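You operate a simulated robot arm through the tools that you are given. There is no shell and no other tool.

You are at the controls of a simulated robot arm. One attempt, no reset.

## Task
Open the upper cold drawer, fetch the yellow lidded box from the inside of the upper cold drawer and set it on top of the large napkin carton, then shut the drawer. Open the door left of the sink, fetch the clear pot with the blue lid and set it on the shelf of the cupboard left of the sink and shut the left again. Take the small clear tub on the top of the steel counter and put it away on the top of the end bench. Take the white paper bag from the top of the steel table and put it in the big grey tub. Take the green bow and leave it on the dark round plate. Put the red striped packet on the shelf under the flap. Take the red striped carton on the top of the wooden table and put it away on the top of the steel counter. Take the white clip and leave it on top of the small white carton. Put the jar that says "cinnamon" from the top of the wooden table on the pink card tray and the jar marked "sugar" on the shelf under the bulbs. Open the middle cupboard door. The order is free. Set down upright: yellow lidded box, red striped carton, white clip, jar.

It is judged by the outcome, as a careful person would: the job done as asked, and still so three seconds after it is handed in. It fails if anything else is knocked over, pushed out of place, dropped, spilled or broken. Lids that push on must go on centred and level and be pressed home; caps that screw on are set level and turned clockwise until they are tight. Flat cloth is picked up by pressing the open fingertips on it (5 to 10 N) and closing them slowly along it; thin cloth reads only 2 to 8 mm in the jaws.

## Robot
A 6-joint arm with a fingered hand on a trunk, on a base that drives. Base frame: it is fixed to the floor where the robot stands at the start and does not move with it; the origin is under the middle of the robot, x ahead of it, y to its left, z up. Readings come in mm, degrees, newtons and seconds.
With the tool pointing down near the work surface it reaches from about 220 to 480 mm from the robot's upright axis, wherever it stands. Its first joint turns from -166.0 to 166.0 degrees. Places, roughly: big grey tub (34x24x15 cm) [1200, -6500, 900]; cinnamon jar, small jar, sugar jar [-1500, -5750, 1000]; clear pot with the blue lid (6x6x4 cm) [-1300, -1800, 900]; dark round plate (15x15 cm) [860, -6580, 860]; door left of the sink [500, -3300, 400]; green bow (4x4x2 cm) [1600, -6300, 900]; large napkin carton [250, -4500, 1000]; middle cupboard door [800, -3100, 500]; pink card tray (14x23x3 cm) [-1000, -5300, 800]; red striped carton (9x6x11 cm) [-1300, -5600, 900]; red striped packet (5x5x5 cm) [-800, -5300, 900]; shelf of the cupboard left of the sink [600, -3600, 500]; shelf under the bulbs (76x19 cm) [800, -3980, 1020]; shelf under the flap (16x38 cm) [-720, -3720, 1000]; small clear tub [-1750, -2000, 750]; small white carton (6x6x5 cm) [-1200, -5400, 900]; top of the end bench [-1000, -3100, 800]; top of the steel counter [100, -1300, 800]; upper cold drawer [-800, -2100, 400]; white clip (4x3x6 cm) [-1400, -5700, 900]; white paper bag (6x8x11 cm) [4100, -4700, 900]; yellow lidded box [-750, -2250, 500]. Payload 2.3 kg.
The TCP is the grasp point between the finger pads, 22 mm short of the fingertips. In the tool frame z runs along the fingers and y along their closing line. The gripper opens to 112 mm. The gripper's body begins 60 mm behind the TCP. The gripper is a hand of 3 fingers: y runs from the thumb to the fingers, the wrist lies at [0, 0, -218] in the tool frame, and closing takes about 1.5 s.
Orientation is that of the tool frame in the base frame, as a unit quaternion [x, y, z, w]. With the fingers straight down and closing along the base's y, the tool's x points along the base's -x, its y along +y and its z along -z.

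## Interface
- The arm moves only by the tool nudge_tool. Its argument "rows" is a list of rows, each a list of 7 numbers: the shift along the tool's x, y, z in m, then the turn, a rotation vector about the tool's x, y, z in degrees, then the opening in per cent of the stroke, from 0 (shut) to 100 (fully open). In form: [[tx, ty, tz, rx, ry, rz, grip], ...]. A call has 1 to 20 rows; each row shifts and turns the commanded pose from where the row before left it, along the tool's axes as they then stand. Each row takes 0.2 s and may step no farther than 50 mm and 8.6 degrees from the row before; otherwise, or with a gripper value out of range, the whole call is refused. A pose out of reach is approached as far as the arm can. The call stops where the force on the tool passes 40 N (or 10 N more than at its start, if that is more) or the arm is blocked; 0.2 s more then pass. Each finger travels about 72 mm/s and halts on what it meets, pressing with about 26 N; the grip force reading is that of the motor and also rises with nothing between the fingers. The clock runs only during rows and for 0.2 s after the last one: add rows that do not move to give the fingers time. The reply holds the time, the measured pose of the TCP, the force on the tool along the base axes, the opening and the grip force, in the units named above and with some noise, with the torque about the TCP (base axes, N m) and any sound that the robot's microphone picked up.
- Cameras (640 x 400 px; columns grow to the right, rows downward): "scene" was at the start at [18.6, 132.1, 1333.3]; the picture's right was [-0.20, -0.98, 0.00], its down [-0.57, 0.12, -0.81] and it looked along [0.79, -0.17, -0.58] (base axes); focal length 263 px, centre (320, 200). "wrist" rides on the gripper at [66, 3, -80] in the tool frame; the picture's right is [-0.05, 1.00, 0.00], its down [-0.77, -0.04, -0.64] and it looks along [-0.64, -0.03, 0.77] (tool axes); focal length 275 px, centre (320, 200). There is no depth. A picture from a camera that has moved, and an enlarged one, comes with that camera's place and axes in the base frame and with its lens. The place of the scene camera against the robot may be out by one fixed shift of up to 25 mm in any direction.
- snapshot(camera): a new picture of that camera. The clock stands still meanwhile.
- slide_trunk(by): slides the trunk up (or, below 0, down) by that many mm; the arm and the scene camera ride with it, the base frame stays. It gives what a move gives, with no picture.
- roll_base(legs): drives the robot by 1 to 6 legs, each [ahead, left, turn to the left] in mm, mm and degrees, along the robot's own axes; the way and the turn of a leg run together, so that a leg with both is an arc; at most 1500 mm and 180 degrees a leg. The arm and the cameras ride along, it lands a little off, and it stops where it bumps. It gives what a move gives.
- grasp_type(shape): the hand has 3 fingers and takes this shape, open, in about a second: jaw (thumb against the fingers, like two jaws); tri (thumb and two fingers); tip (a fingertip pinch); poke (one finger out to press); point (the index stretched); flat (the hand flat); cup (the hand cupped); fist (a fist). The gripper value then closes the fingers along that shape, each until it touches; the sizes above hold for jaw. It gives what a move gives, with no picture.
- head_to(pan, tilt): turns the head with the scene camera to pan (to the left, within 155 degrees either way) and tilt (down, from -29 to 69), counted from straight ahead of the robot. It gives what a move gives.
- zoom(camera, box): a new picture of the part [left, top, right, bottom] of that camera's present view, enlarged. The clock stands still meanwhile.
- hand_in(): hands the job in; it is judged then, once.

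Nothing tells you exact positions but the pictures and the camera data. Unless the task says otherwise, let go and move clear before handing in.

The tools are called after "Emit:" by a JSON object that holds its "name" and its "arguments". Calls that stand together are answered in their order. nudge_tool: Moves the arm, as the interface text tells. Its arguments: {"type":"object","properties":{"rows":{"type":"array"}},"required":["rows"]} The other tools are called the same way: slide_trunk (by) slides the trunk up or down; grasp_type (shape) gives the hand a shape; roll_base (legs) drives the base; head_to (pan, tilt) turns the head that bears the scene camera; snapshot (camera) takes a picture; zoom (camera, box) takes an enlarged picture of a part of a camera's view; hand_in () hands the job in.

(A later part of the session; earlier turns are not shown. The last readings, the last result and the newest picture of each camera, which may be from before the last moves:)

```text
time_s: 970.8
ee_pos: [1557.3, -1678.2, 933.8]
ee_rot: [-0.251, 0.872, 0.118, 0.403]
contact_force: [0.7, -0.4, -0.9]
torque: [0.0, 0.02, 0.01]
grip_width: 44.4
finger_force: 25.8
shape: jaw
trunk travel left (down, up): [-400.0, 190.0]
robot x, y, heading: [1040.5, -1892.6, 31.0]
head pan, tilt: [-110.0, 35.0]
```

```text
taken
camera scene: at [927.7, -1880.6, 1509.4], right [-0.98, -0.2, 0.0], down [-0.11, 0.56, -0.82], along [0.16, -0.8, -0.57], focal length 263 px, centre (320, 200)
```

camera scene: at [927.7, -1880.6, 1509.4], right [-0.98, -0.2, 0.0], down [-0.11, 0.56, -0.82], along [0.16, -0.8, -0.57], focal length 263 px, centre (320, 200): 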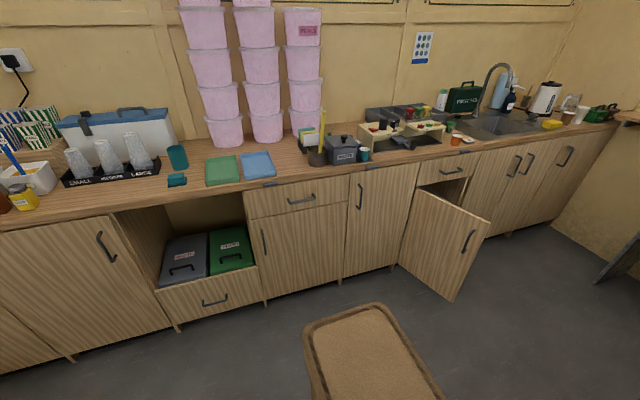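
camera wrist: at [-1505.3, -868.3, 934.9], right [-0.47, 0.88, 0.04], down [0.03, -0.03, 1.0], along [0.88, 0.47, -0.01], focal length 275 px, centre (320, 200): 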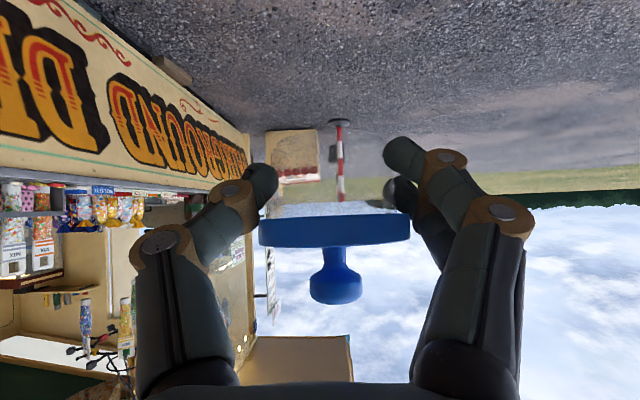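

Back inside. The cupboard door is still open. I'll drive past it, swing the arm (with the pot) round to the cupboard side, and lower the trunk.

Emit:
{"name": "roll_base", "arguments": {"legs": [[0, 0, -2.1], [-1330, 0, 0]]}}

Emit:
{"name": "nudge_tool", "arguments": {"rows": [[0.0015, -0.04, -0.0017, 4.94, 0, 4.22, 40], [0.0015, -0.04, -0.0017, 4.94, 0, 4.22, 40], [0.0015, -0.04, -0.0017, 4.94, 0, 4.22, 40], [0.0015, -0.04, -0.0017, 4.94, 0, 4.22, 40], [0.0015, -0.04, -0.0017, 4.94, 0, 4.22, 40], [0.0015, -0.04, -0.0017, 4.94, 0, 4.22, 40], [0.0015, -0.04, -0.0017, 4.94, 0, 4.22, 40], [0.0015, -0.04, -0.0017, 4.94, 0, 4.22, 40], [0.0015, -0.04, -0.0017, 4.94, 0, 4.22, 40], [0.0015, -0.04, -0.0017, 4.94, 0, 4.22, 40], [0.0015, -0.04, -0.0017, 4.94, 0, 4.22, 40], [0.0015, -0.04, -0.0017, 4.94, 0, 4.22, 40], [0.0015, -0.04, -0.0017, 4.94, 0, 4.22, 40], [0.0015, -0.04, -0.0017, 4.94, 0, 4.22, 40], [0, 0, 0, 0, 0, 0, 40]]}}

Emit:
{"name": "slide_trunk", "arguments": {"by": -396}}

Emit:
{"name": "head_to", "arguments": {"pan": -80, "tilt": 45}}

Emit:
{"name": "snapshot", "arguments": {"camera": "scene"}}

Emit:
{"name": "snapshot", "arguments": {"camera": "wrist"}}

```text
time_s: 977.9
ee_pos: [397.0, -2349.5, 934.0]
ee_rot: [-0.233, 0.876, 0.11, 0.407]
contact_force: [-1.0, 0.6, -1.4]
torque: [-0.04, 0.02, 0.04]
grip_width: 44.8
finger_force: 25.9
shape: jaw
trunk travel left (down, up): [-400.0, 190.0]
robot x, y, heading: [-131.2, -2542.1, 28.7]
head pan, tilt: [-110.0, 35.0]
```

```text
time_s: 981.1
ee_pos: [258.5, -2832.9, 930.8]
ee_rot: [0.463, 0.782, -0.211, 0.359]
contact_force: [-0.2, 0.1, -1.2]
torque: [0.04, 0.02, 0.03]
grip_width: 43.7
finger_force: 25.9
shape: jaw
trunk travel left (down, up): [-400.0, 190.0]
robot x, y, heading: [-126.7, -2541.9, 28.7]
head pan, tilt: [-110.0, 35.0]
```

```text
time_s: 984.9
ee_pos: [258.3, -2834.1, 535.3]
ee_rot: [0.463, 0.782, -0.211, 0.36]
contact_force: [0.2, -0.3, 0.2]
torque: [0.04, 0.03, 0.0]
grip_width: 44.2
finger_force: 26.0
shape: jaw
trunk travel left (down, up): [-4.0, 586.0]
robot x, y, heading: [-128.2, -2544.5, 28.7]
head pan, tilt: [-110.0, 35.0]
```

```text
time_s: 985.9
ee_pos: [260.1, -2834.2, 535.4]
ee_rot: [0.462, 0.782, -0.21, 0.36]
contact_force: [-0.3, -0.1, -1.1]
torque: [-0.01, 0.0, 0.02]
grip_width: 44.1
finger_force: 25.9
shape: jaw
trunk travel left (down, up): [-4.0, 586.0]
robot x, y, heading: [-124.9, -2543.0, 28.9]
head pan, tilt: [-80.0, 45.0]
```

```text
taken
camera scene: at [-204.5, -2501.7, 1098.5], right [-0.78, -0.63, 0.0], down [-0.44, 0.55, -0.71], along [0.44, -0.55, -0.71], focal length 263 px, centre (320, 200)
```

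scene: 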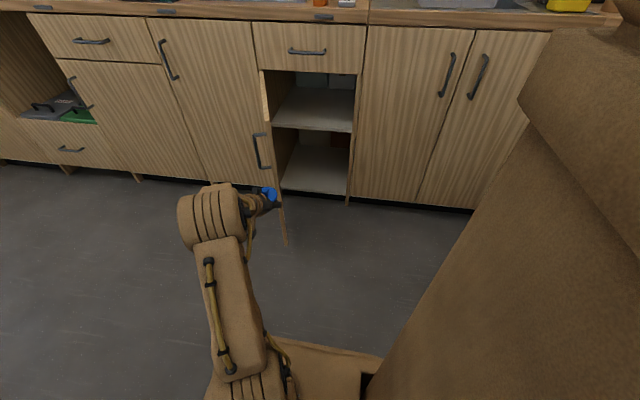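

```text
taken
camera wrist: at [210.7, -2740.8, 537.3], right [0.89, 0.46, 0.04], down [-0.02, -0.04, 1.0], along [0.46, -0.89, -0.02], focal length 275 px, centre (320, 200)
```

wrist: 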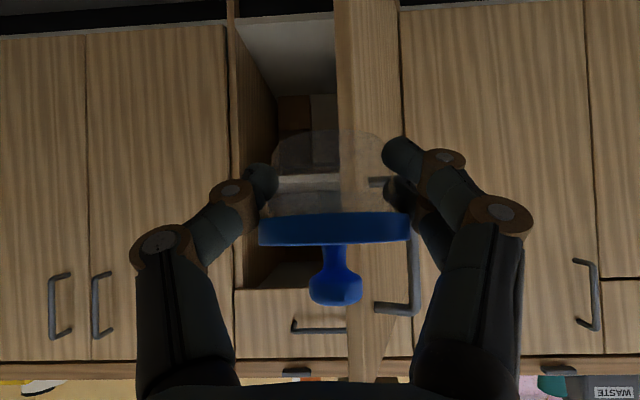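

From here I see the door stands at about 65°, leaving the opening from t≈1190 to the leaf's tip at t≈1407. The shelf top is near z≈497. I'll shift back along the aisle, set the hand at t≈1310, raise it 20 mm, and check before going in.

Emit:
{"name": "slide_trunk", "arguments": {"by": 20}}

Emit:
{"name": "roll_base", "arguments": {"legs": [[-141, 0, 0]]}}

Emit:
{"name": "nudge_tool", "arguments": {"rows": [[0, 0.027, 0, 0, 0, 0, 40], [0, 0.027, 0, 0, 0, 0, 40], [0, 0, 0, 0, 0, 0, 40]]}}

Emit:
{"name": "roll_base", "arguments": {"legs": [[0, -200, 0]]}}

Emit:
{"name": "snapshot", "arguments": {"camera": "wrist"}}

Emit:
{"name": "snapshot", "arguments": {"camera": "scene"}}

```text
time_s: 986.5
ee_pos: [260.2, -2833.6, 555.1]
ee_rot: [0.464, 0.782, -0.211, 0.359]
contact_force: [1.5, -0.2, 0.3]
torque: [-0.01, -0.01, 0.03]
grip_width: 44.2
finger_force: 26.0
shape: jaw
trunk travel left (down, up): [-24.0, 566.0]
robot x, y, heading: [-131.2, -2540.6, 28.9]
head pan, tilt: [-80.0, 45.0]
```

```text
time_s: 987.9
ee_pos: [134.2, -2902.2, 555.5]
ee_rot: [0.463, 0.782, -0.211, 0.36]
contact_force: [0.0, 0.0, -1.2]
torque: [0.01, 0.01, 0.0]
grip_width: 44.1
finger_force: 26.0
shape: jaw
trunk travel left (down, up): [-24.0, 566.0]
robot x, y, heading: [-251.8, -2609.6, 28.9]
head pan, tilt: [-80.0, 45.0]
```

```text
time_s: 988.6
ee_pos: [180.0, -2876.5, 558.1]
ee_rot: [0.462, 0.782, -0.211, 0.361]
contact_force: [0.3, 0.1, -0.8]
torque: [0.0, 0.01, 0.02]
grip_width: 43.9
finger_force: 25.7
shape: jaw
trunk travel left (down, up): [-24.0, 566.0]
robot x, y, heading: [-250.1, -2607.1, 28.9]
head pan, tilt: [-80.0, 45.0]
```

```text
time_s: 990.2
ee_pos: [274.7, -3048.5, 558.6]
ee_rot: [0.463, 0.782, -0.21, 0.36]
contact_force: [0.3, 0.4, 0.3]
torque: [0.02, 0.03, 0.01]
grip_width: 44.0
finger_force: 25.6
shape: jaw
trunk travel left (down, up): [-24.0, 566.0]
robot x, y, heading: [-160.0, -2782.1, 28.9]
head pan, tilt: [-80.0, 45.0]
```

```text
taken
camera wrist: at [225.9, -2956.1, 560.0], right [0.89, 0.45, 0.04], down [-0.02, -0.04, 1.0], along [0.45, -0.89, -0.02], focal length 275 px, centre (320, 200)
```

wrist: 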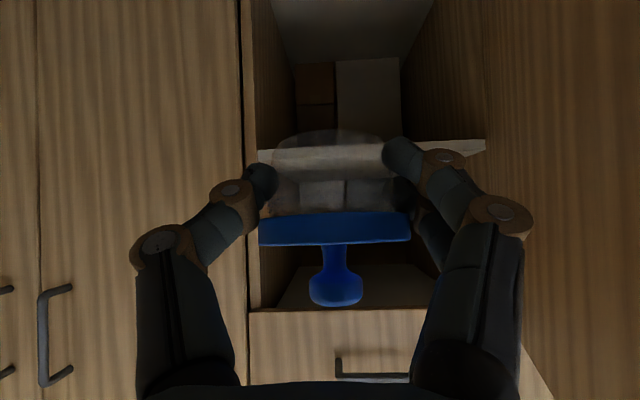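

```text
taken
camera scene: at [-233.6, -2741.4, 1118.5], right [-0.78, -0.63, 0.0], down [-0.44, 0.55, -0.71], along [0.44, -0.55, -0.71], focal length 263 px, centre (320, 200)
```

scene: 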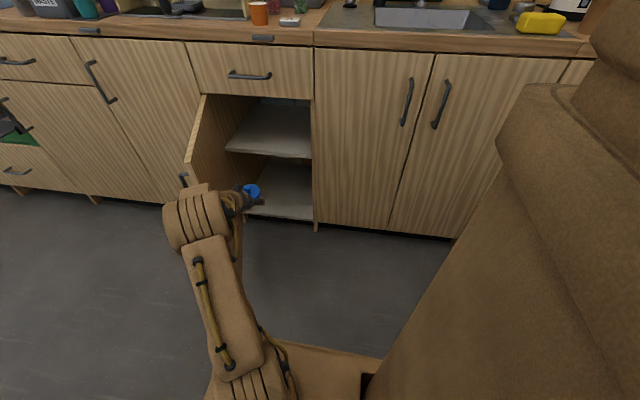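

Emit:
{"name": "zoom", "arguments": {"camera": "wrist", "box": [240, 80, 500, 280]}}

Emit:
{"name": "zoom", "arguments": {"camera": "scene", "box": [160, 80, 340, 240]}}

```text
2.00 times, centred on (370, 180) of wrist
camera zoom: at [225.9, -2956.1, 560.0], right [0.89, 0.45, 0.04], down [-0.02, -0.04, 1.0], along [0.45, -0.89, -0.02], focal length 551 px, centre (220, 240)
```

zoom: 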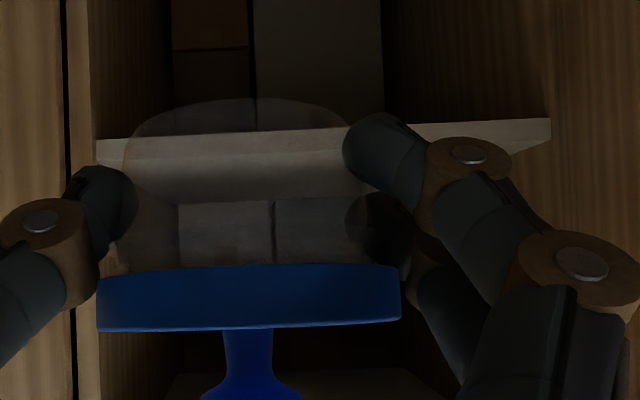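

```text
2.50 times, centred on (250, 160) of scene
camera zoom: at [-233.6, -2741.4, 1118.5], right [-0.78, -0.63, 0.0], down [-0.44, 0.55, -0.71], along [0.44, -0.55, -0.71], focal length 657 px, centre (495, 300)
```

zoom: 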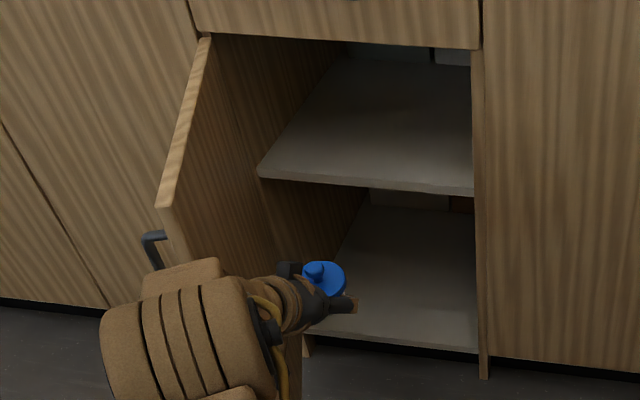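

The way in is clear: shelf top near z≈485, with the pot's bottom about 45 mm above it. I'll move in with the base.

Emit:
{"name": "roll_base", "arguments": {"legs": [[0, -170, 0]]}}

Emit:
{"name": "snapshot", "arguments": {"camera": "wrist"}}

Emit:
{"name": "roll_base", "arguments": {"legs": [[0, -95, 0]]}}

Emit:
{"name": "snapshot", "arguments": {"camera": "wrist"}}

Emit:
{"name": "snapshot", "arguments": {"camera": "scene"}}

```text
time_s: 991.7
ee_pos: [355.5, -3193.1, 558.0]
ee_rot: [0.463, 0.782, -0.21, 0.36]
contact_force: [1.0, 0.2, -0.9]
torque: [0.01, 0.0, 0.0]
grip_width: 43.9
finger_force: 25.9
shape: jaw
trunk travel left (down, up): [-24.0, 566.0]
robot x, y, heading: [-79.2, -2928.3, 28.8]
head pan, tilt: [-80.0, 45.0]
```

```text
taken
camera wrist: at [306.8, -3101.1, 560.0], right [0.89, 0.46, 0.04], down [-0.02, -0.04, 1.0], along [0.46, -0.89, -0.02], focal length 275 px, centre (320, 200)
```

wrist: 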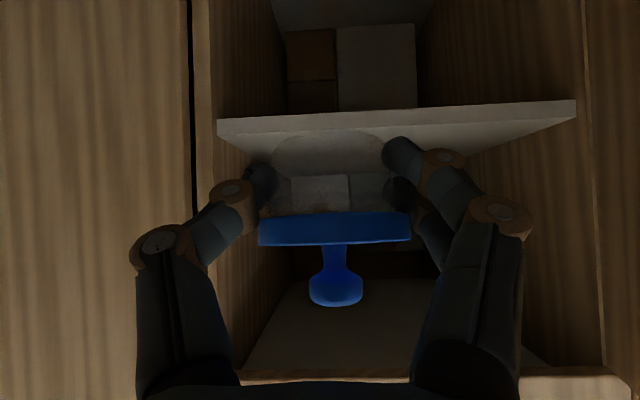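

```text
time_s: 992.8
ee_pos: [401.7, -3280.0, 559.0]
ee_rot: [0.464, 0.781, -0.212, 0.359]
contact_force: [0.1, -0.3, -0.5]
torque: [-0.01, 0.02, 0.01]
grip_width: 44.4
finger_force: 26.0
shape: jaw
trunk travel left (down, up): [-24.0, 566.0]
robot x, y, heading: [-31.4, -3014.3, 28.9]
head pan, tilt: [-80.0, 45.0]
```

```text
taken
camera wrist: at [353.5, -3187.8, 560.0], right [0.89, 0.45, 0.04], down [-0.02, -0.04, 1.0], along [0.45, -0.89, -0.02], focal length 275 px, centre (320, 200)
```

wrist: 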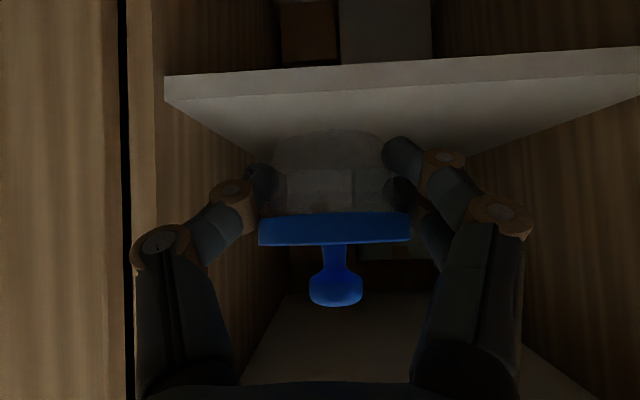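

```text
taken
camera scene: at [-105.9, -2973.1, 1118.5], right [-0.78, -0.63, 0.0], down [-0.44, 0.55, -0.71], along [0.44, -0.55, -0.71], focal length 263 px, centre (320, 200)
```

scene: 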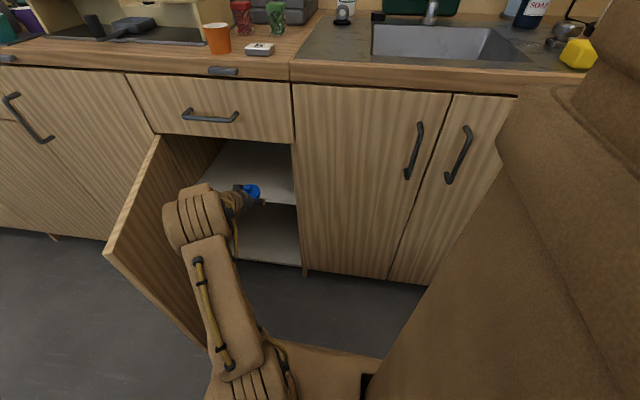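

The shelf's front edge is set back (n≈2035) and its top is near z≈469. To stay below the drawer rail I need to lower the pot first, then go deeper.

Emit:
{"name": "slide_trunk", "arguments": {"by": -22}}

Emit:
{"name": "nudge_tool", "arguments": {"rows": [[0.0105, 0, 0.009, 0, 0, 0, 40], [0.0105, 0, 0.009, 0, 0, 0, 40], [0, 0, 0, 0, 0, 0, 40]]}}

Emit:
{"name": "roll_base", "arguments": {"legs": [[0, -95, 0]]}}

Emit:
{"name": "snapshot", "arguments": {"camera": "wrist"}}

```text
time_s: 993.5
ee_pos: [401.9, -3280.3, 535.0]
ee_rot: [0.464, 0.781, -0.211, 0.36]
contact_force: [-0.5, -0.4, -0.9]
torque: [0.03, -0.03, 0.0]
grip_width: 44.1
finger_force: 25.9
shape: jaw
trunk travel left (down, up): [-2.0, 588.0]
robot x, y, heading: [-28.2, -3013.6, 28.9]
head pan, tilt: [-80.0, 45.0]
```

```text
time_s: 994.3
ee_pos: [402.5, -3280.2, 508.0]
ee_rot: [0.465, 0.781, -0.212, 0.359]
contact_force: [-0.2, 0.1, -1.1]
torque: [0.0, 0.02, -0.01]
grip_width: 43.9
finger_force: 25.8
shape: jaw
trunk travel left (down, up): [-2.0, 588.0]
robot x, y, heading: [-26.1, -3014.2, 28.8]
head pan, tilt: [-80.0, 45.0]
```

```text
time_s: 995.4
ee_pos: [446.6, -3361.0, 507.8]
ee_rot: [0.465, 0.781, -0.212, 0.359]
contact_force: [-0.6, 0.0, -0.4]
torque: [0.0, 0.03, -0.01]
grip_width: 44.1
finger_force: 26.2
shape: jaw
trunk travel left (down, up): [-2.0, 588.0]
robot x, y, heading: [16.9, -3093.3, 28.6]
head pan, tilt: [-80.0, 45.0]
```

```text
taken
camera wrist: at [398.0, -3269.2, 510.5], right [0.89, 0.45, 0.04], down [-0.02, -0.04, 1.0], along [0.45, -0.89, -0.02], focal length 275 px, centre (320, 200)
```

wrist: 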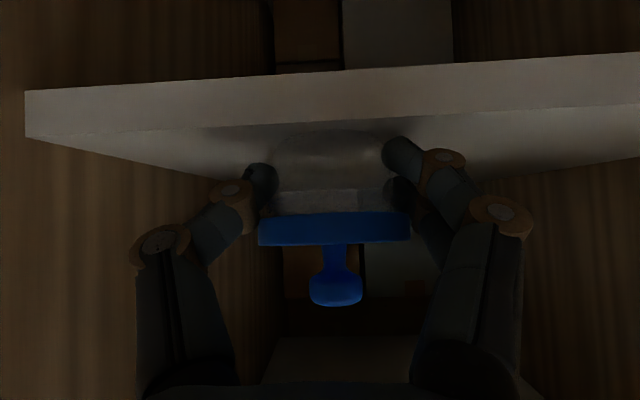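

The pot's bottom is about 14 mm above the shelf. I'll extend the arm to carry it over the shelf.

Emit:
{"name": "nudge_tool", "arguments": {"rows": [[-0.02, 0, 0.024, 0, 0, 0, 40], [-0.02, 0, 0.024, 0, 0, 0, 40], [-0.02, 0, 0.024, 0, 0, 0, 40], [0, 0, 0, 0, 0, 0, 40]]}}

Emit:
{"name": "snapshot", "arguments": {"camera": "wrist"}}

```text
time_s: 996.4
ee_pos: [475.8, -3431.9, 501.8]
ee_rot: [0.463, 0.778, -0.212, 0.368]
contact_force: [9.2, 4.0, 38.5]
torque: [0.49, -1.45, 0.02]
grip_width: 45.2
finger_force: 25.3
shape: jaw
out of reach, approached as far as the arm can: row 3
trunk travel left (down, up): [-2.0, 588.0]
robot x, y, heading: [14.8, -3092.0, 28.7]
head pan, tilt: [-80.0, 45.0]
```

```text
taken
camera wrist: at [427.8, -3338.5, 503.0], right [0.89, 0.45, 0.05], down [-0.04, -0.03, 1.0], along [0.45, -0.89, -0.01], focal length 275 px, centre (320, 200)
```

wrist: 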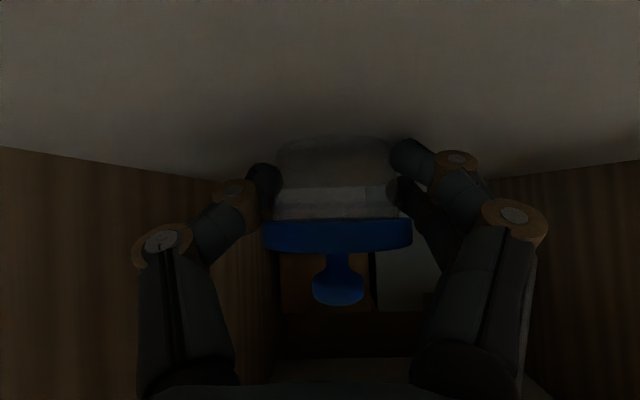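

The pot is resting on the shelf. I'll ease the pressure and release.

Emit:
{"name": "nudge_tool", "arguments": {"rows": [[-0.0027, 0, -0.0023, 0, 0, 0, 40], [0, 0, 0, 0, 0, 0, 48], [0, 0, 0, 0, 0, 0, 58], [0, 0, 0, 0, 0, 0, 70], [0, 0, 0, 0, 0, 0, 80], [0, 0, 0, 0, 0, 0, 80]]}}

Emit:
{"name": "snapshot", "arguments": {"camera": "wrist"}}

```text
time_s: 997.8
ee_pos: [474.4, -3431.2, 504.2]
ee_rot: [0.465, 0.778, -0.212, 0.365]
contact_force: [-3.1, -10.3, 36.9]
torque: [0.15, -1.24, -0.33]
grip_width: 81.0
finger_force: 0.2
shape: jaw
trunk travel left (down, up): [-2.0, 588.0]
robot x, y, heading: [17.0, -3092.0, 28.5]
head pan, tilt: [-80.0, 45.0]
```

```text
taken
camera wrist: at [425.0, -3338.0, 504.6], right [0.89, 0.45, 0.04], down [-0.04, -0.03, 1.0], along [0.45, -0.89, -0.01], focal length 275 px, centre (320, 200)
```

wrist: 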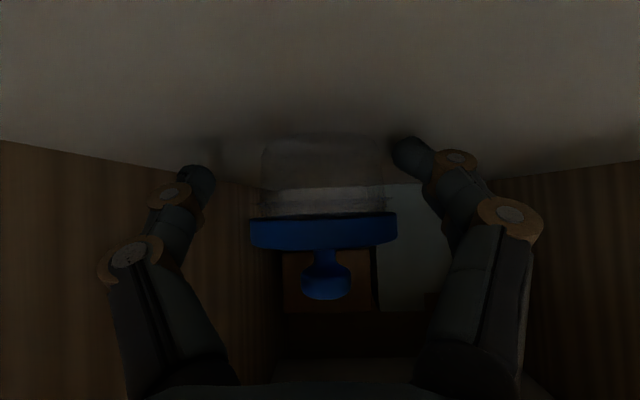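

The fingertips themselves are pressing on the shelf. I'll rise a little and withdraw straight out.

Emit:
{"name": "nudge_tool", "arguments": {"rows": [[-0.0061, 0, -0.0052, 0, 0, 0, 88], [-0.003, 0, -0.0026, 0, 0, 0, 88], [0, 0, 0, 0, 0, 0, 88]]}}

Emit:
{"name": "roll_base", "arguments": {"legs": [[0, 120, 0]]}}

Emit:
{"name": "snapshot", "arguments": {"camera": "wrist"}}

```text
time_s: 998.6
ee_pos: [470.8, -3427.3, 507.8]
ee_rot: [0.464, 0.781, -0.213, 0.361]
contact_force: [-0.3, -0.2, 0.1]
torque: [-0.01, 0.02, -0.03]
grip_width: 98.0
finger_force: 0.0
shape: jaw
out of reach, approached as far as the arm can: row 1
trunk travel left (down, up): [-2.0, 588.0]
robot x, y, heading: [14.0, -3093.6, 28.9]
head pan, tilt: [-80.0, 45.0]
```

```text
time_s: 999.8
ee_pos: [413.0, -3325.0, 508.1]
ee_rot: [0.465, 0.78, -0.212, 0.361]
contact_force: [0.7, -0.9, 0.3]
torque: [-0.02, -0.02, -0.02]
grip_width: 98.1
finger_force: 0.1
shape: jaw
trunk travel left (down, up): [-2.0, 588.0]
robot x, y, heading: [-42.6, -2988.7, 28.6]
head pan, tilt: [-80.0, 45.0]
```

```text
taken
camera wrist: at [366.1, -3232.0, 510.9], right [0.89, 0.45, 0.04], down [-0.03, -0.03, 1.0], along [0.45, -0.89, -0.02], focal length 275 px, centre (320, 200)
```

wrist: 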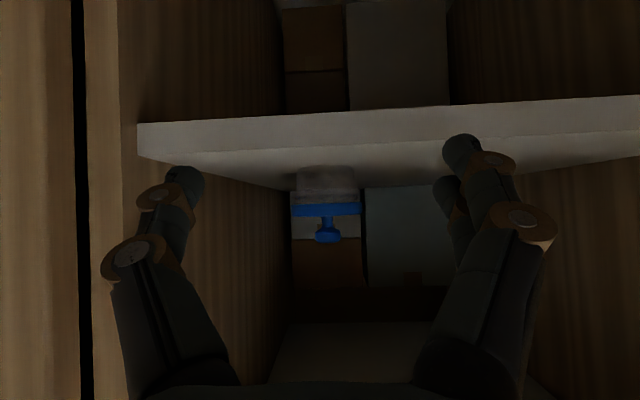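

The pot stands on the shelf with its lid on. Now I'll shut that door: back out, go round the leaf's free edge, and push it closed from outside with closed fingers.

Emit:
{"name": "roll_base", "arguments": {"legs": [[0, 420, 0]]}}

Emit:
{"name": "nudge_tool", "arguments": {"rows": [[0, 0, 0, 0, 0, 0, 30], [0, 0, 0, 0, 0, 0, 0], [0, 0, 0, 0, 0, 0, 0], [0, 0, 0, 0, 0, 0, 0], [0, 0, 0, 0, 0, 0, 0]]}}

Emit:
{"name": "roll_base", "arguments": {"legs": [[230, 0, 0]]}}

Emit:
{"name": "snapshot", "arguments": {"camera": "scene"}}

Emit:
{"name": "snapshot", "arguments": {"camera": "wrist"}}

```text
time_s: 1002.4
ee_pos: [212.4, -2957.3, 509.5]
ee_rot: [0.465, 0.78, -0.213, 0.362]
contact_force: [0.1, 0.3, -0.9]
torque: [0.0, -0.06, -0.04]
grip_width: 98.5
finger_force: 0.1
shape: jaw
trunk travel left (down, up): [-2.0, 588.0]
robot x, y, heading: [-241.9, -2624.5, 28.6]
head pan, tilt: [-80.0, 45.0]
```

```text
time_s: 1003.6
ee_pos: [212.4, -2956.3, 509.7]
ee_rot: [0.465, 0.78, -0.213, 0.362]
contact_force: [0.5, -0.8, 0.0]
torque: [-0.01, 0.02, 0.0]
grip_width: 0.0
finger_force: 25.7
shape: jaw
trunk travel left (down, up): [-2.0, 588.0]
robot x, y, heading: [-243.2, -2622.4, 28.3]
head pan, tilt: [-80.0, 45.0]
```

```text
time_s: 1005.3
ee_pos: [409.9, -2850.5, 510.9]
ee_rot: [0.467, 0.779, -0.213, 0.361]
contact_force: [0.2, -0.2, 0.3]
torque: [-0.02, -0.03, -0.01]
grip_width: 0.3
finger_force: 26.1
shape: jaw
trunk travel left (down, up): [-2.0, 588.0]
robot x, y, heading: [-45.2, -2513.3, 28.2]
head pan, tilt: [-80.0, 45.0]
```

```text
taken
camera scene: at [-121.0, -2473.7, 1096.5], right [-0.78, -0.62, 0.0], down [-0.44, 0.55, -0.71], along [0.44, -0.55, -0.71], focal length 263 px, centre (320, 200)
```

scene: 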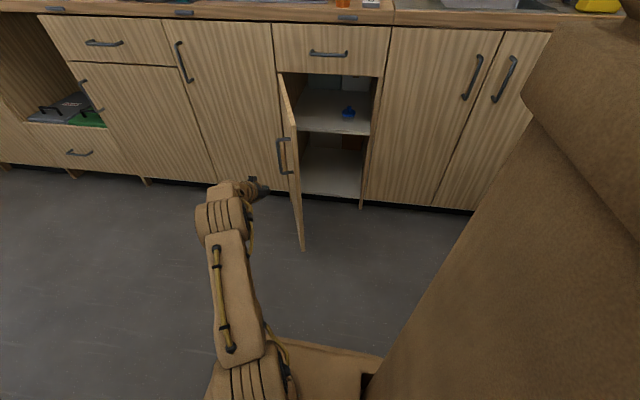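

```text
taken
camera wrist: at [362.1, -2757.6, 510.9], right [0.89, 0.45, 0.04], down [-0.03, -0.03, 1.0], along [0.45, -0.89, -0.02], focal length 275 px, centre (320, 200)
```

wrist: 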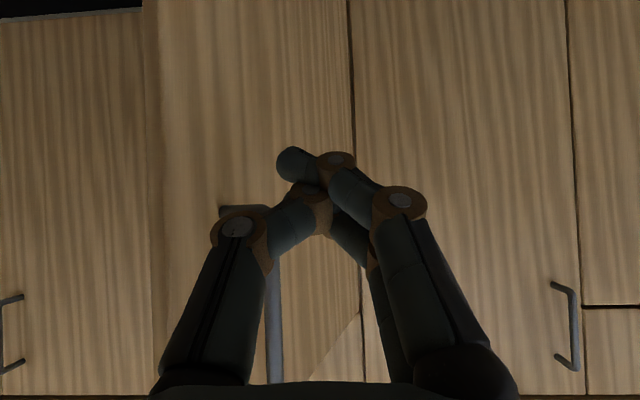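

Emit:
{"name": "roll_base", "arguments": {"legs": [[0, -100, 0], [-120, 0, 0]]}}

Emit:
{"name": "snapshot", "arguments": {"camera": "scene"}}

Emit:
{"name": "roll_base", "arguments": {"legs": [[-120, -40, 0]]}}

Emit:
{"name": "snapshot", "arguments": {"camera": "scene"}}

```text
time_s: 1007.3
ee_pos: [348.4, -2998.3, 509.3]
ee_rot: [0.466, 0.779, -0.213, 0.361]
contact_force: [0.7, -0.2, 0.5]
torque: [-0.02, -0.01, -0.02]
grip_width: 0.0
finger_force: 26.3
shape: jaw
trunk travel left (down, up): [-2.0, 588.0]
robot x, y, heading: [-105.4, -2663.5, 28.4]
head pan, tilt: [-80.0, 45.0]
```

```text
taken
camera scene: at [-182.4, -2621.1, 1096.5], right [-0.78, -0.62, 0.0], down [-0.44, 0.55, -0.71], along [0.44, -0.55, -0.71], focal length 263 px, centre (320, 200)
```

scene: 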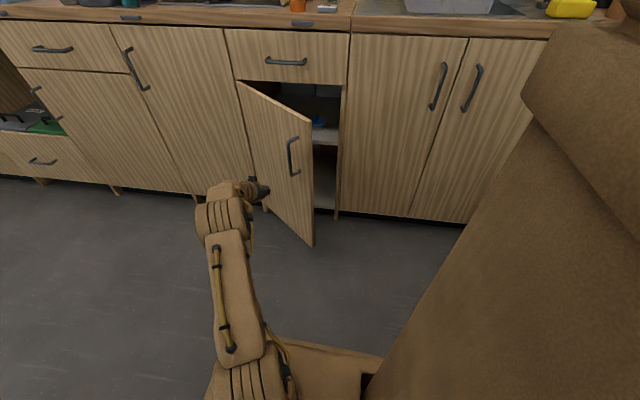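

```text
time_s: 1008.6
ee_pos: [263.2, -3091.0, 509.2]
ee_rot: [0.467, 0.779, -0.214, 0.361]
contact_force: [0.4, -0.1, 0.1]
torque: [0.01, 0.01, 0.01]
grip_width: 0.0
finger_force: 26.0
shape: jaw
trunk travel left (down, up): [-2.0, 588.0]
robot x, y, heading: [-188.2, -2752.9, 28.1]
head pan, tilt: [-80.0, 45.0]
```

```text
taken
camera scene: at [-267.4, -2712.7, 1096.5], right [-0.78, -0.62, 0.0], down [-0.44, 0.55, -0.71], along [0.44, -0.55, -0.71], focal length 263 px, centre (320, 200)
```

scene: 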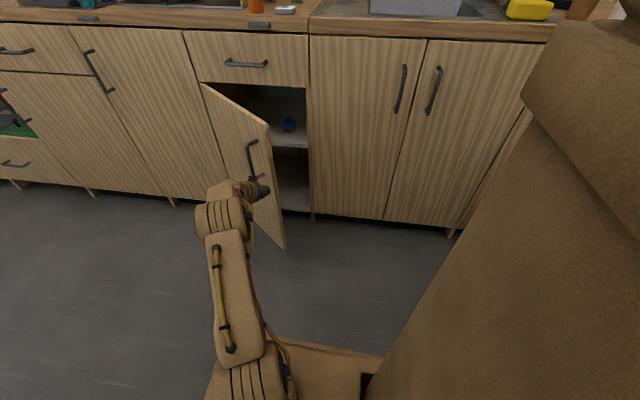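

Emit:
{"name": "snapshot", "arguments": {"camera": "wrist"}}

```text
taken
camera wrist: at [215.5, -2996.9, 510.9], right [0.89, 0.45, 0.04], down [-0.03, -0.03, 1.0], along [0.45, -0.89, -0.02], focal length 275 px, centre (320, 200)
```

wrist: 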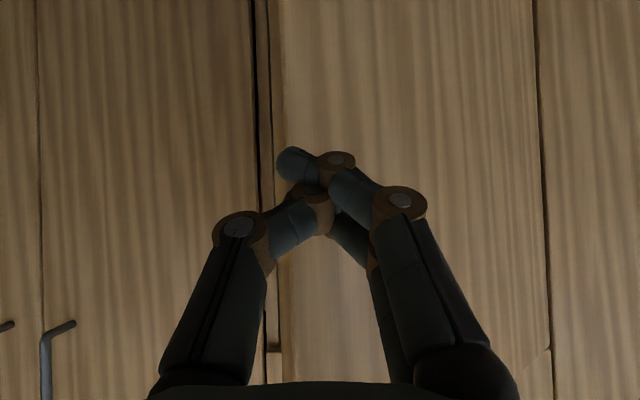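

Emit:
{"name": "roll_base", "arguments": {"legs": [[45, -150, 0]]}}

Emit:
{"name": "snapshot", "arguments": {"camera": "scene"}}

Emit:
{"name": "snapshot", "arguments": {"camera": "wrist"}}

```text
time_s: 1009.6
ee_pos: [303.9, -3139.6, 506.6]
ee_rot: [0.47, 0.778, -0.218, 0.356]
contact_force: [0.0, 0.2, 0.1]
torque: [0.0, -0.02, 0.0]
grip_width: 0.1
finger_force: 26.0
shape: jaw
trunk travel left (down, up): [-2.0, 588.0]
robot x, y, heading: [-143.7, -2797.5, 28.1]
head pan, tilt: [-80.0, 45.0]
stopped in leg 1: the force on the tool passed its limit at 61 N (the readings are from after the stop); the commanded pose is now the measured one
```

```text
taken
camera scene: at [-221.1, -2758.9, 1096.5], right [-0.79, -0.62, 0.0], down [-0.44, 0.56, -0.71], along [0.44, -0.56, -0.71], focal length 263 px, centre (320, 200)
```

scene: 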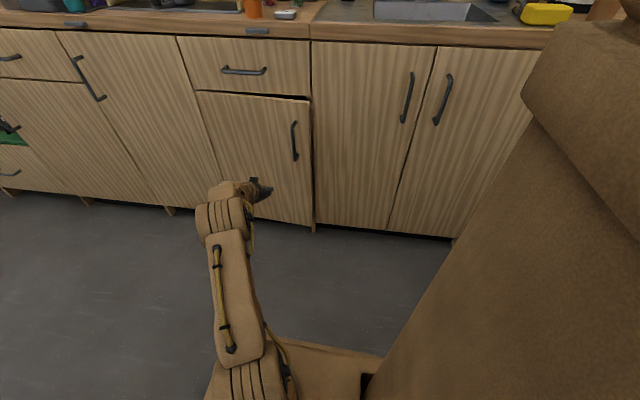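

```text
taken
camera wrist: at [257.9, -3044.6, 508.5], right [0.9, 0.44, 0.03], down [-0.02, -0.04, 1.0], along [0.44, -0.9, -0.02], focal length 275 px, centre (320, 200)
```

wrist: 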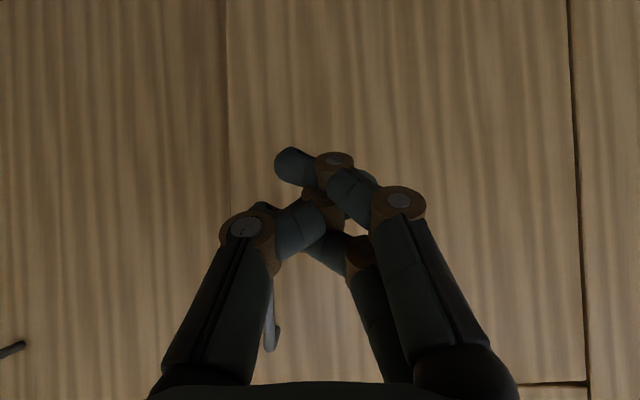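

The door swung nearly shut. I'll follow up and press it home gently.

Emit:
{"name": "roll_base", "arguments": {"legs": [[0, -140, 0.6]]}}

Emit:
{"name": "nudge_tool", "arguments": {"rows": [[-0.0097, 0, 0.0114, 0, 0, 0, 0], [-0.0097, 0, 0.0114, 0, 0, 0, 0], [0, 0, 0, 0, 0, 0, 0]]}}

Emit:
{"name": "snapshot", "arguments": {"camera": "scene"}}

```text
time_s: 1011.0
ee_pos: [373.0, -3254.1, 506.2]
ee_rot: [0.466, 0.781, -0.215, 0.357]
contact_force: [0.7, 0.3, 1.3]
torque: [-0.01, -0.02, 0.01]
grip_width: 0.0
finger_force: 26.4
shape: jaw
trunk travel left (down, up): [-2.0, 588.0]
robot x, y, heading: [-77.8, -2918.8, 28.7]
head pan, tilt: [-80.0, 45.0]
```

```text
time_s: 1011.8
ee_pos: [372.6, -3265.4, 496.1]
ee_rot: [0.465, 0.78, -0.216, 0.359]
contact_force: [0.5, -0.5, -0.2]
torque: [0.0, 0.01, -0.06]
grip_width: 0.0
finger_force: 25.6
shape: jaw
out of reach, approached as far as the arm can: row 1, 2
trunk travel left (down, up): [-2.0, 588.0]
robot x, y, heading: [-81.8, -2916.8, 28.6]
head pan, tilt: [-80.0, 45.0]
```

```text
taken
camera scene: at [-156.1, -2879.8, 1096.5], right [-0.78, -0.63, 0.0], down [-0.44, 0.55, -0.71], along [0.44, -0.55, -0.71], focal length 263 px, centre (320, 200)
```

scene: 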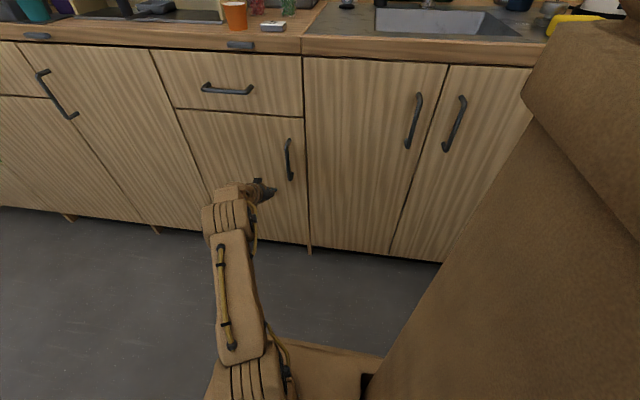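

It looks closed. I'll make sure with a gentle press.

Emit:
{"name": "roll_base", "arguments": {"legs": [[0, -45, 0]]}}

Emit:
{"name": "roll_base", "arguments": {"legs": [[0, -12, 0]]}}

Emit:
{"name": "zoom", "arguments": {"camera": "scene", "box": [130, 30, 350, 270]}}

```text
time_s: 1012.7
ee_pos: [394.3, -3305.3, 496.7]
ee_rot: [0.465, 0.78, -0.216, 0.36]
contact_force: [-0.1, -0.6, 0.6]
torque: [0.03, 0.01, -0.01]
grip_width: 0.3
finger_force: 25.8
shape: jaw
trunk travel left (down, up): [-2.0, 588.0]
robot x, y, heading: [-55.2, -2961.6, 28.9]
head pan, tilt: [-80.0, 45.0]
```

```text
time_s: 1013.4
ee_pos: [400.3, -3316.2, 496.9]
ee_rot: [0.466, 0.78, -0.216, 0.359]
contact_force: [0.3, 0.2, -0.3]
torque: [0.0, 0.0, -0.02]
grip_width: 0.0
finger_force: 26.1
shape: jaw
trunk travel left (down, up): [-2.0, 588.0]
robot x, y, heading: [-53.5, -2970.9, 28.8]
head pan, tilt: [-80.0, 45.0]
```

```text
1.67 times, centred on (240, 150) of scene
camera zoom: at [-128.3, -2930.1, 1096.5], right [-0.78, -0.63, 0.0], down [-0.44, 0.55, -0.71], along [0.44, -0.55, -0.71], focal length 438 px, centre (453, 283)
```

zoom: 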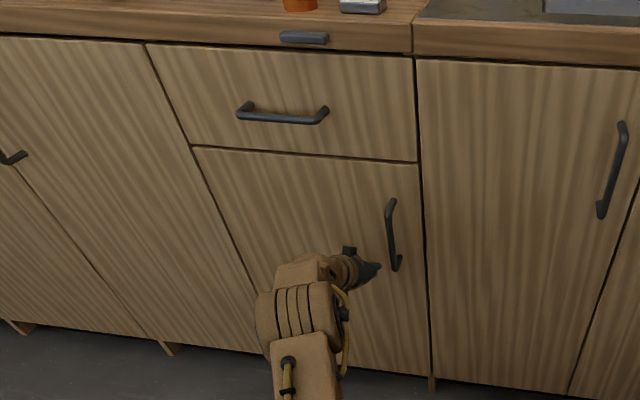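

The door left of the sink is shut. Since I'm here, I'll open the middle cupboard door next; its handle is at about t≈1938, z 660–808. I'll back off, move along, and level the hand.

Emit:
{"name": "roll_base", "arguments": {"legs": [[0, 420, 0], [651, 0, 0]]}}

Emit:
{"name": "slide_trunk", "arguments": {"by": 200}}

Emit:
{"name": "nudge_tool", "arguments": {"rows": [[-0.013, 0, 0.0152, 0, -8.5, 0, 55], [-0.0106, 0, 0.017, 0, -8.5, 0, 55], [-0.008, 0, 0.0183, 0, -8.5, 0, 55], [-0.0052, 0, 0.0193, 0, -8.5, 0, 55], [0, 0, 0, 0, 0, 0, 55]]}}

Emit:
{"name": "snapshot", "arguments": {"camera": "wrist"}}

Emit:
{"name": "snapshot", "arguments": {"camera": "scene"}}

```text
time_s: 1019.2
ee_pos: [757.7, -2624.5, 495.9]
ee_rot: [0.46, 0.783, -0.213, 0.361]
contact_force: [0.7, -0.5, 0.1]
torque: [-0.01, 0.0, -0.03]
grip_width: 0.0
finger_force: 26.1
shape: jaw
trunk travel left (down, up): [-2.0, 588.0]
robot x, y, heading: [301.1, -2284.4, 29.7]
head pan, tilt: [-80.0, 45.0]
```

```text
time_s: 1021.4
ee_pos: [757.8, -2624.3, 696.5]
ee_rot: [0.46, 0.783, -0.213, 0.36]
contact_force: [-0.9, -0.1, -0.4]
torque: [0.01, 0.01, 0.01]
grip_width: 0.0
finger_force: 25.8
shape: jaw
trunk travel left (down, up): [-202.0, 388.0]
robot x, y, heading: [300.7, -2284.0, 29.6]
head pan, tilt: [-80.0, 45.0]
```

```text
time_s: 1022.6
ee_pos: [795.6, -2694.0, 698.3]
ee_rot: [0.378, 0.643, -0.339, 0.573]
contact_force: [-0.2, -0.2, 0.0]
torque: [-0.04, -0.01, 0.01]
grip_width: 61.4
finger_force: 0.0
shape: jaw
trunk travel left (down, up): [-202.0, 388.0]
robot x, y, heading: [298.2, -2283.9, 29.4]
head pan, tilt: [-80.0, 45.0]
```

```text
taken
camera wrist: at [754.8, -2615.6, 642.0], right [0.88, 0.48, 0.04], down [-0.29, 0.46, 0.84], along [0.38, -0.75, 0.54], focal length 275 px, centre (320, 200)
```

wrist: 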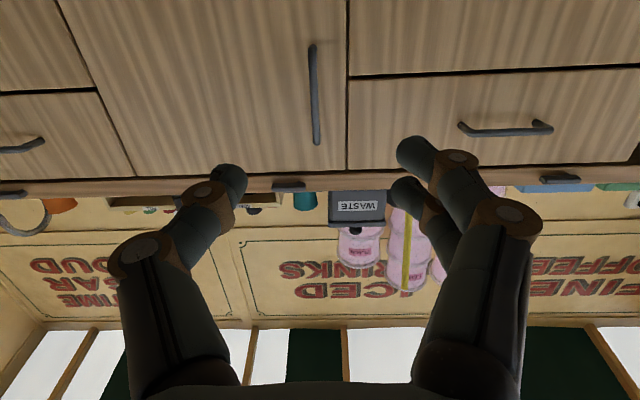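

```text
taken
camera scene: at [224.6, -2245.9, 1296.5], right [-0.77, -0.64, 0.0], down [-0.45, 0.55, -0.71], along [0.45, -0.55, -0.71], focal length 263 px, centre (320, 200)
```

scene: 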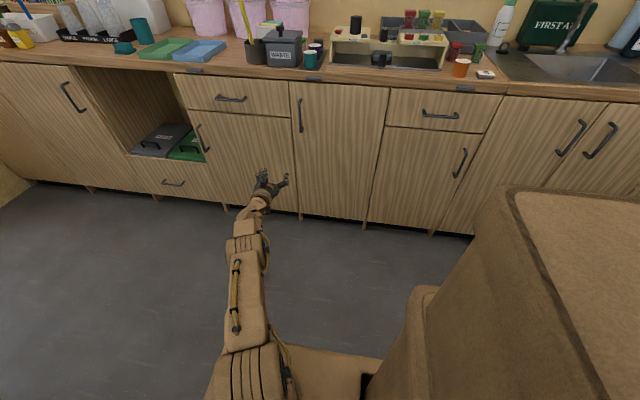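

The middle door's handle is straight ahead, about 30 mm higher. I'll adjust and advance with the base.

Emit:
{"name": "nudge_tool", "arguments": {"rows": [[-0.015, -0.004, 0, 0, 0, 0, 55], [-0.015, -0.004, 0, 0, 0, 0, 55], [0, 0, 0, 0, 0, 0, 55]]}}

Emit:
{"name": "roll_base", "arguments": {"legs": [[0, -225, -0.5]]}}

Emit:
{"name": "snapshot", "arguments": {"camera": "wrist"}}

```text
time_s: 1023.4
ee_pos: [789.8, -2700.4, 728.4]
ee_rot: [0.377, 0.644, -0.338, 0.574]
contact_force: [-0.3, -0.5, -0.1]
torque: [0.0, 0.02, -0.01]
grip_width: 61.2
finger_force: 0.1
shape: jaw
trunk travel left (down, up): [-202.0, 388.0]
robot x, y, heading: [302.2, -2284.9, 29.5]
head pan, tilt: [-80.0, 45.0]
```

```text
time_s: 1025.1
ee_pos: [896.0, -2903.0, 726.5]
ee_rot: [0.381, 0.641, -0.341, 0.572]
contact_force: [-0.1, 0.7, -0.3]
torque: [0.0, -0.01, 0.02]
grip_width: 61.1
finger_force: 0.0
shape: jaw
trunk travel left (down, up): [-202.0, 388.0]
robot x, y, heading: [409.8, -2485.7, 29.1]
head pan, tilt: [-80.0, 45.0]
```

```text
taken
camera wrist: at [857.0, -2824.9, 670.1], right [0.88, 0.47, 0.04], down [-0.29, 0.46, 0.84], along [0.38, -0.75, 0.54], focal length 275 px, centre (320, 200)
```

wrist: 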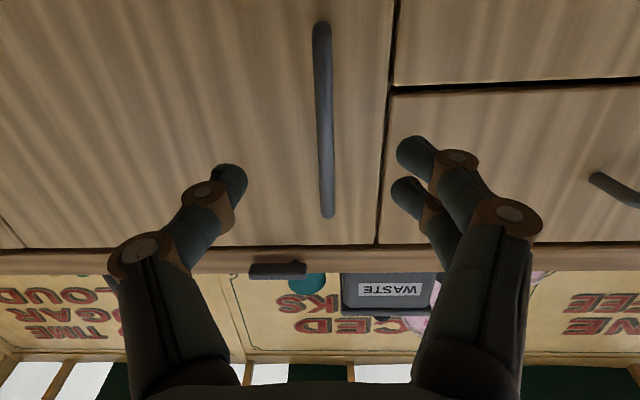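

Emit:
{"name": "roll_base", "arguments": {"legs": [[0, -70, 0]]}}

Emit:
{"name": "roll_base", "arguments": {"legs": [[0, -20, 0]]}}

Emit:
{"name": "snapshot", "arguments": {"camera": "wrist"}}

```text
time_s: 1026.1
ee_pos: [930.3, -2965.5, 727.0]
ee_rot: [0.381, 0.641, -0.341, 0.572]
contact_force: [-0.5, 0.4, 0.1]
torque: [-0.04, 0.0, 0.02]
grip_width: 61.3
finger_force: 0.1
shape: jaw
trunk travel left (down, up): [-202.0, 388.0]
robot x, y, heading: [445.8, -2543.8, 29.1]
head pan, tilt: [-80.0, 45.0]
```

```text
time_s: 1026.9
ee_pos: [939.9, -2982.4, 726.5]
ee_rot: [0.381, 0.642, -0.341, 0.572]
contact_force: [0.2, -0.2, 0.1]
torque: [0.01, -0.03, -0.04]
grip_width: 61.0
finger_force: 0.0
shape: jaw
trunk travel left (down, up): [-202.0, 388.0]
robot x, y, heading: [456.5, -2563.8, 29.2]
head pan, tilt: [-80.0, 45.0]
```

```text
taken
camera wrist: at [900.6, -2904.0, 670.0], right [0.88, 0.47, 0.04], down [-0.29, 0.46, 0.84], along [0.38, -0.75, 0.54], focal length 275 px, centre (320, 200)
```

wrist: 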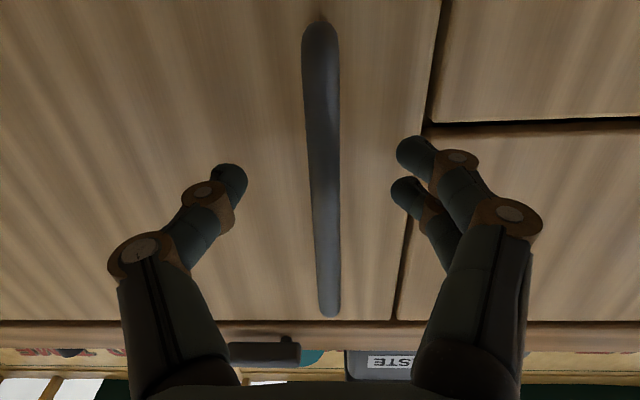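

Emit:
{"name": "nudge_tool", "arguments": {"rows": [[0, 0, 0, 0, 0, 0, 30], [0, 0, 0, 0, 0, 0, 0], [0, 0, 0, 0, 0, 0, 0], [0, 0, 0, 0, 0, 0, 0], [0, 0, 0, 0, 0, 0, 0]]}}

Emit:
{"name": "snapshot", "arguments": {"camera": "wrist"}}

```text
time_s: 1028.1
ee_pos: [939.4, -2983.4, 728.2]
ee_rot: [0.381, 0.641, -0.341, 0.572]
contact_force: [-3.1, -5.0, -1.1]
torque: [-0.01, -0.02, -0.02]
grip_width: 0.1
finger_force: 26.1
shape: jaw
trunk travel left (down, up): [-202.0, 388.0]
robot x, y, heading: [456.2, -2565.7, 29.1]
head pan, tilt: [-80.0, 45.0]
```

```text
taken
camera wrist: at [899.9, -2904.9, 670.0], right [0.88, 0.47, 0.05], down [-0.29, 0.46, 0.84], along [0.37, -0.75, 0.54], focal length 275 px, centre (320, 200)
```

wrist: 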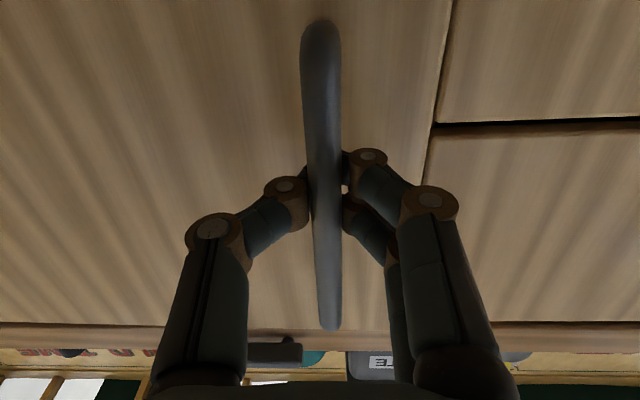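

Caged. Now I'll pull it open along its arc; this door hinges on the other side, so it swings toward smaller t.

Emit:
{"name": "roll_base", "arguments": {"legs": [[-14, 90, 0]]}}

Emit:
{"name": "roll_base", "arguments": {"legs": [[-38, 82, 0]]}}

Emit:
{"name": "snapshot", "arguments": {"camera": "scene"}}

Emit:
{"name": "snapshot", "arguments": {"camera": "wrist"}}

```text
time_s: 1029.2
ee_pos: [878.3, -2913.4, 727.0]
ee_rot: [0.384, 0.64, -0.34, 0.572]
contact_force: [-21.0, -27.0, 1.1]
torque: [-0.05, -0.05, 0.01]
grip_width: 0.0
finger_force: 25.6
shape: jaw
trunk travel left (down, up): [-202.0, 388.0]
robot x, y, heading: [396.0, -2486.3, 28.8]
head pan, tilt: [-80.0, 45.0]
```

```text
time_s: 1030.4
ee_pos: [805.1, -2871.9, 727.1]
ee_rot: [0.391, 0.636, -0.347, 0.568]
contact_force: [-7.1, -17.4, -0.4]
torque: [-0.03, -0.02, 0.06]
grip_width: 0.0
finger_force: 25.8
shape: jaw
trunk travel left (down, up): [-202.0, 388.0]
robot x, y, heading: [331.8, -2440.4, 28.2]
head pan, tilt: [-80.0, 45.0]
stopped in leg 1: the force on the tool passed its limit at 47 N (the readings are from after the stop); the commanded pose is now the measured one
```

```text
taken
camera scene: at [254.2, -2401.5, 1296.5], right [-0.78, -0.62, 0.0], down [-0.44, 0.56, -0.71], along [0.44, -0.55, -0.71], focal length 263 px, centre (320, 200)
```

scene: 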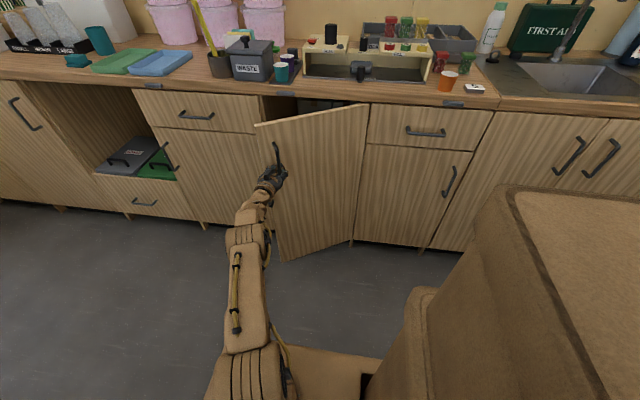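

```text
taken
camera wrist: at [767.4, -2792.4, 670.1], right [0.89, 0.45, 0.05], down [-0.28, 0.47, 0.84], along [0.35, -0.76, 0.54], focal length 275 px, centre (320, 200)
```

wrist: 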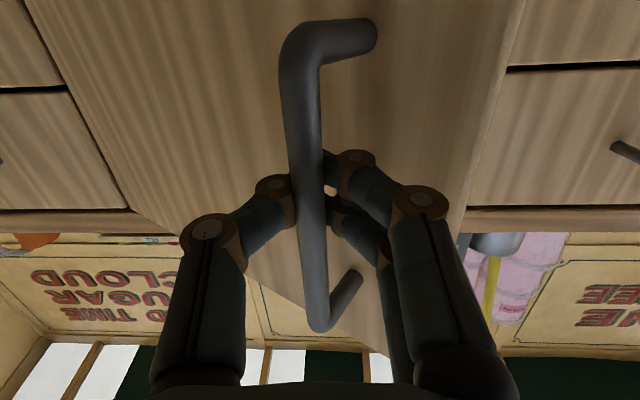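

It's open to about 40°. I'll carry on, bearing more toward the hinge side.

Emit:
{"name": "roll_base", "arguments": {"legs": [[-60, 55, 0]]}}

Emit:
{"name": "roll_base", "arguments": {"legs": [[-70, 45, 0]]}}

Emit:
{"name": "snapshot", "arguments": {"camera": "scene"}}

Emit:
{"name": "snapshot", "arguments": {"camera": "wrist"}}

```text
time_s: 1031.4
ee_pos: [728.2, -2851.4, 726.9]
ee_rot: [0.39, 0.636, -0.347, 0.568]
contact_force: [-3.1, -14.5, -0.1]
torque: [0.01, -0.05, 0.09]
grip_width: 0.0
finger_force: 26.2
shape: jaw
trunk travel left (down, up): [-202.0, 388.0]
robot x, y, heading: [254.5, -2417.9, 28.5]
head pan, tilt: [-80.0, 45.0]
```

```text
time_s: 1032.5
ee_pos: [645.6, -2846.9, 726.9]
ee_rot: [0.39, 0.636, -0.347, 0.568]
contact_force: [2.5, -27.3, 1.0]
torque: [-0.05, -0.01, 0.13]
grip_width: 0.0
finger_force: 26.0
shape: jaw
trunk travel left (down, up): [-202.0, 388.0]
robot x, y, heading: [171.4, -2413.2, 28.1]
head pan, tilt: [-80.0, 45.0]
```

```text
taken
camera scene: at [94.2, -2376.6, 1296.7], right [-0.79, -0.62, 0.0], down [-0.44, 0.56, -0.7], along [0.44, -0.55, -0.71], focal length 263 px, centre (320, 200)
```

scene: 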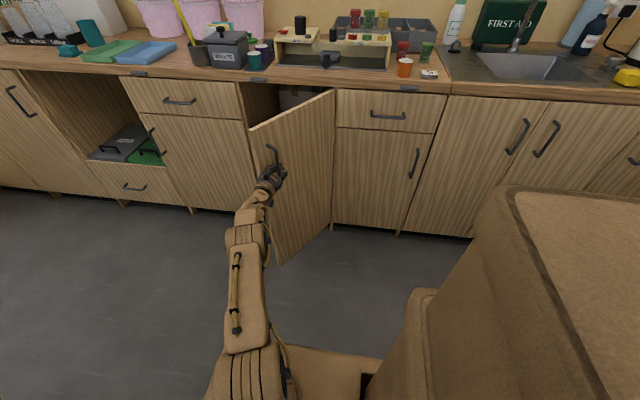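

```text
taken
camera wrist: at [607.4, -2766.5, 669.8], right [0.89, 0.45, 0.05], down [-0.28, 0.47, 0.84], along [0.35, -0.76, 0.54], focal length 275 px, centre (320, 200)
```

wrist: 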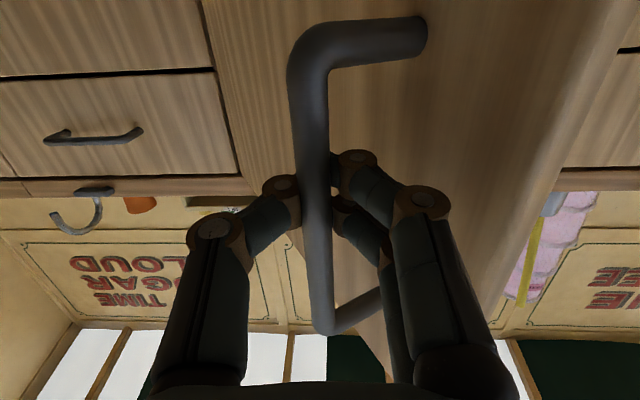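

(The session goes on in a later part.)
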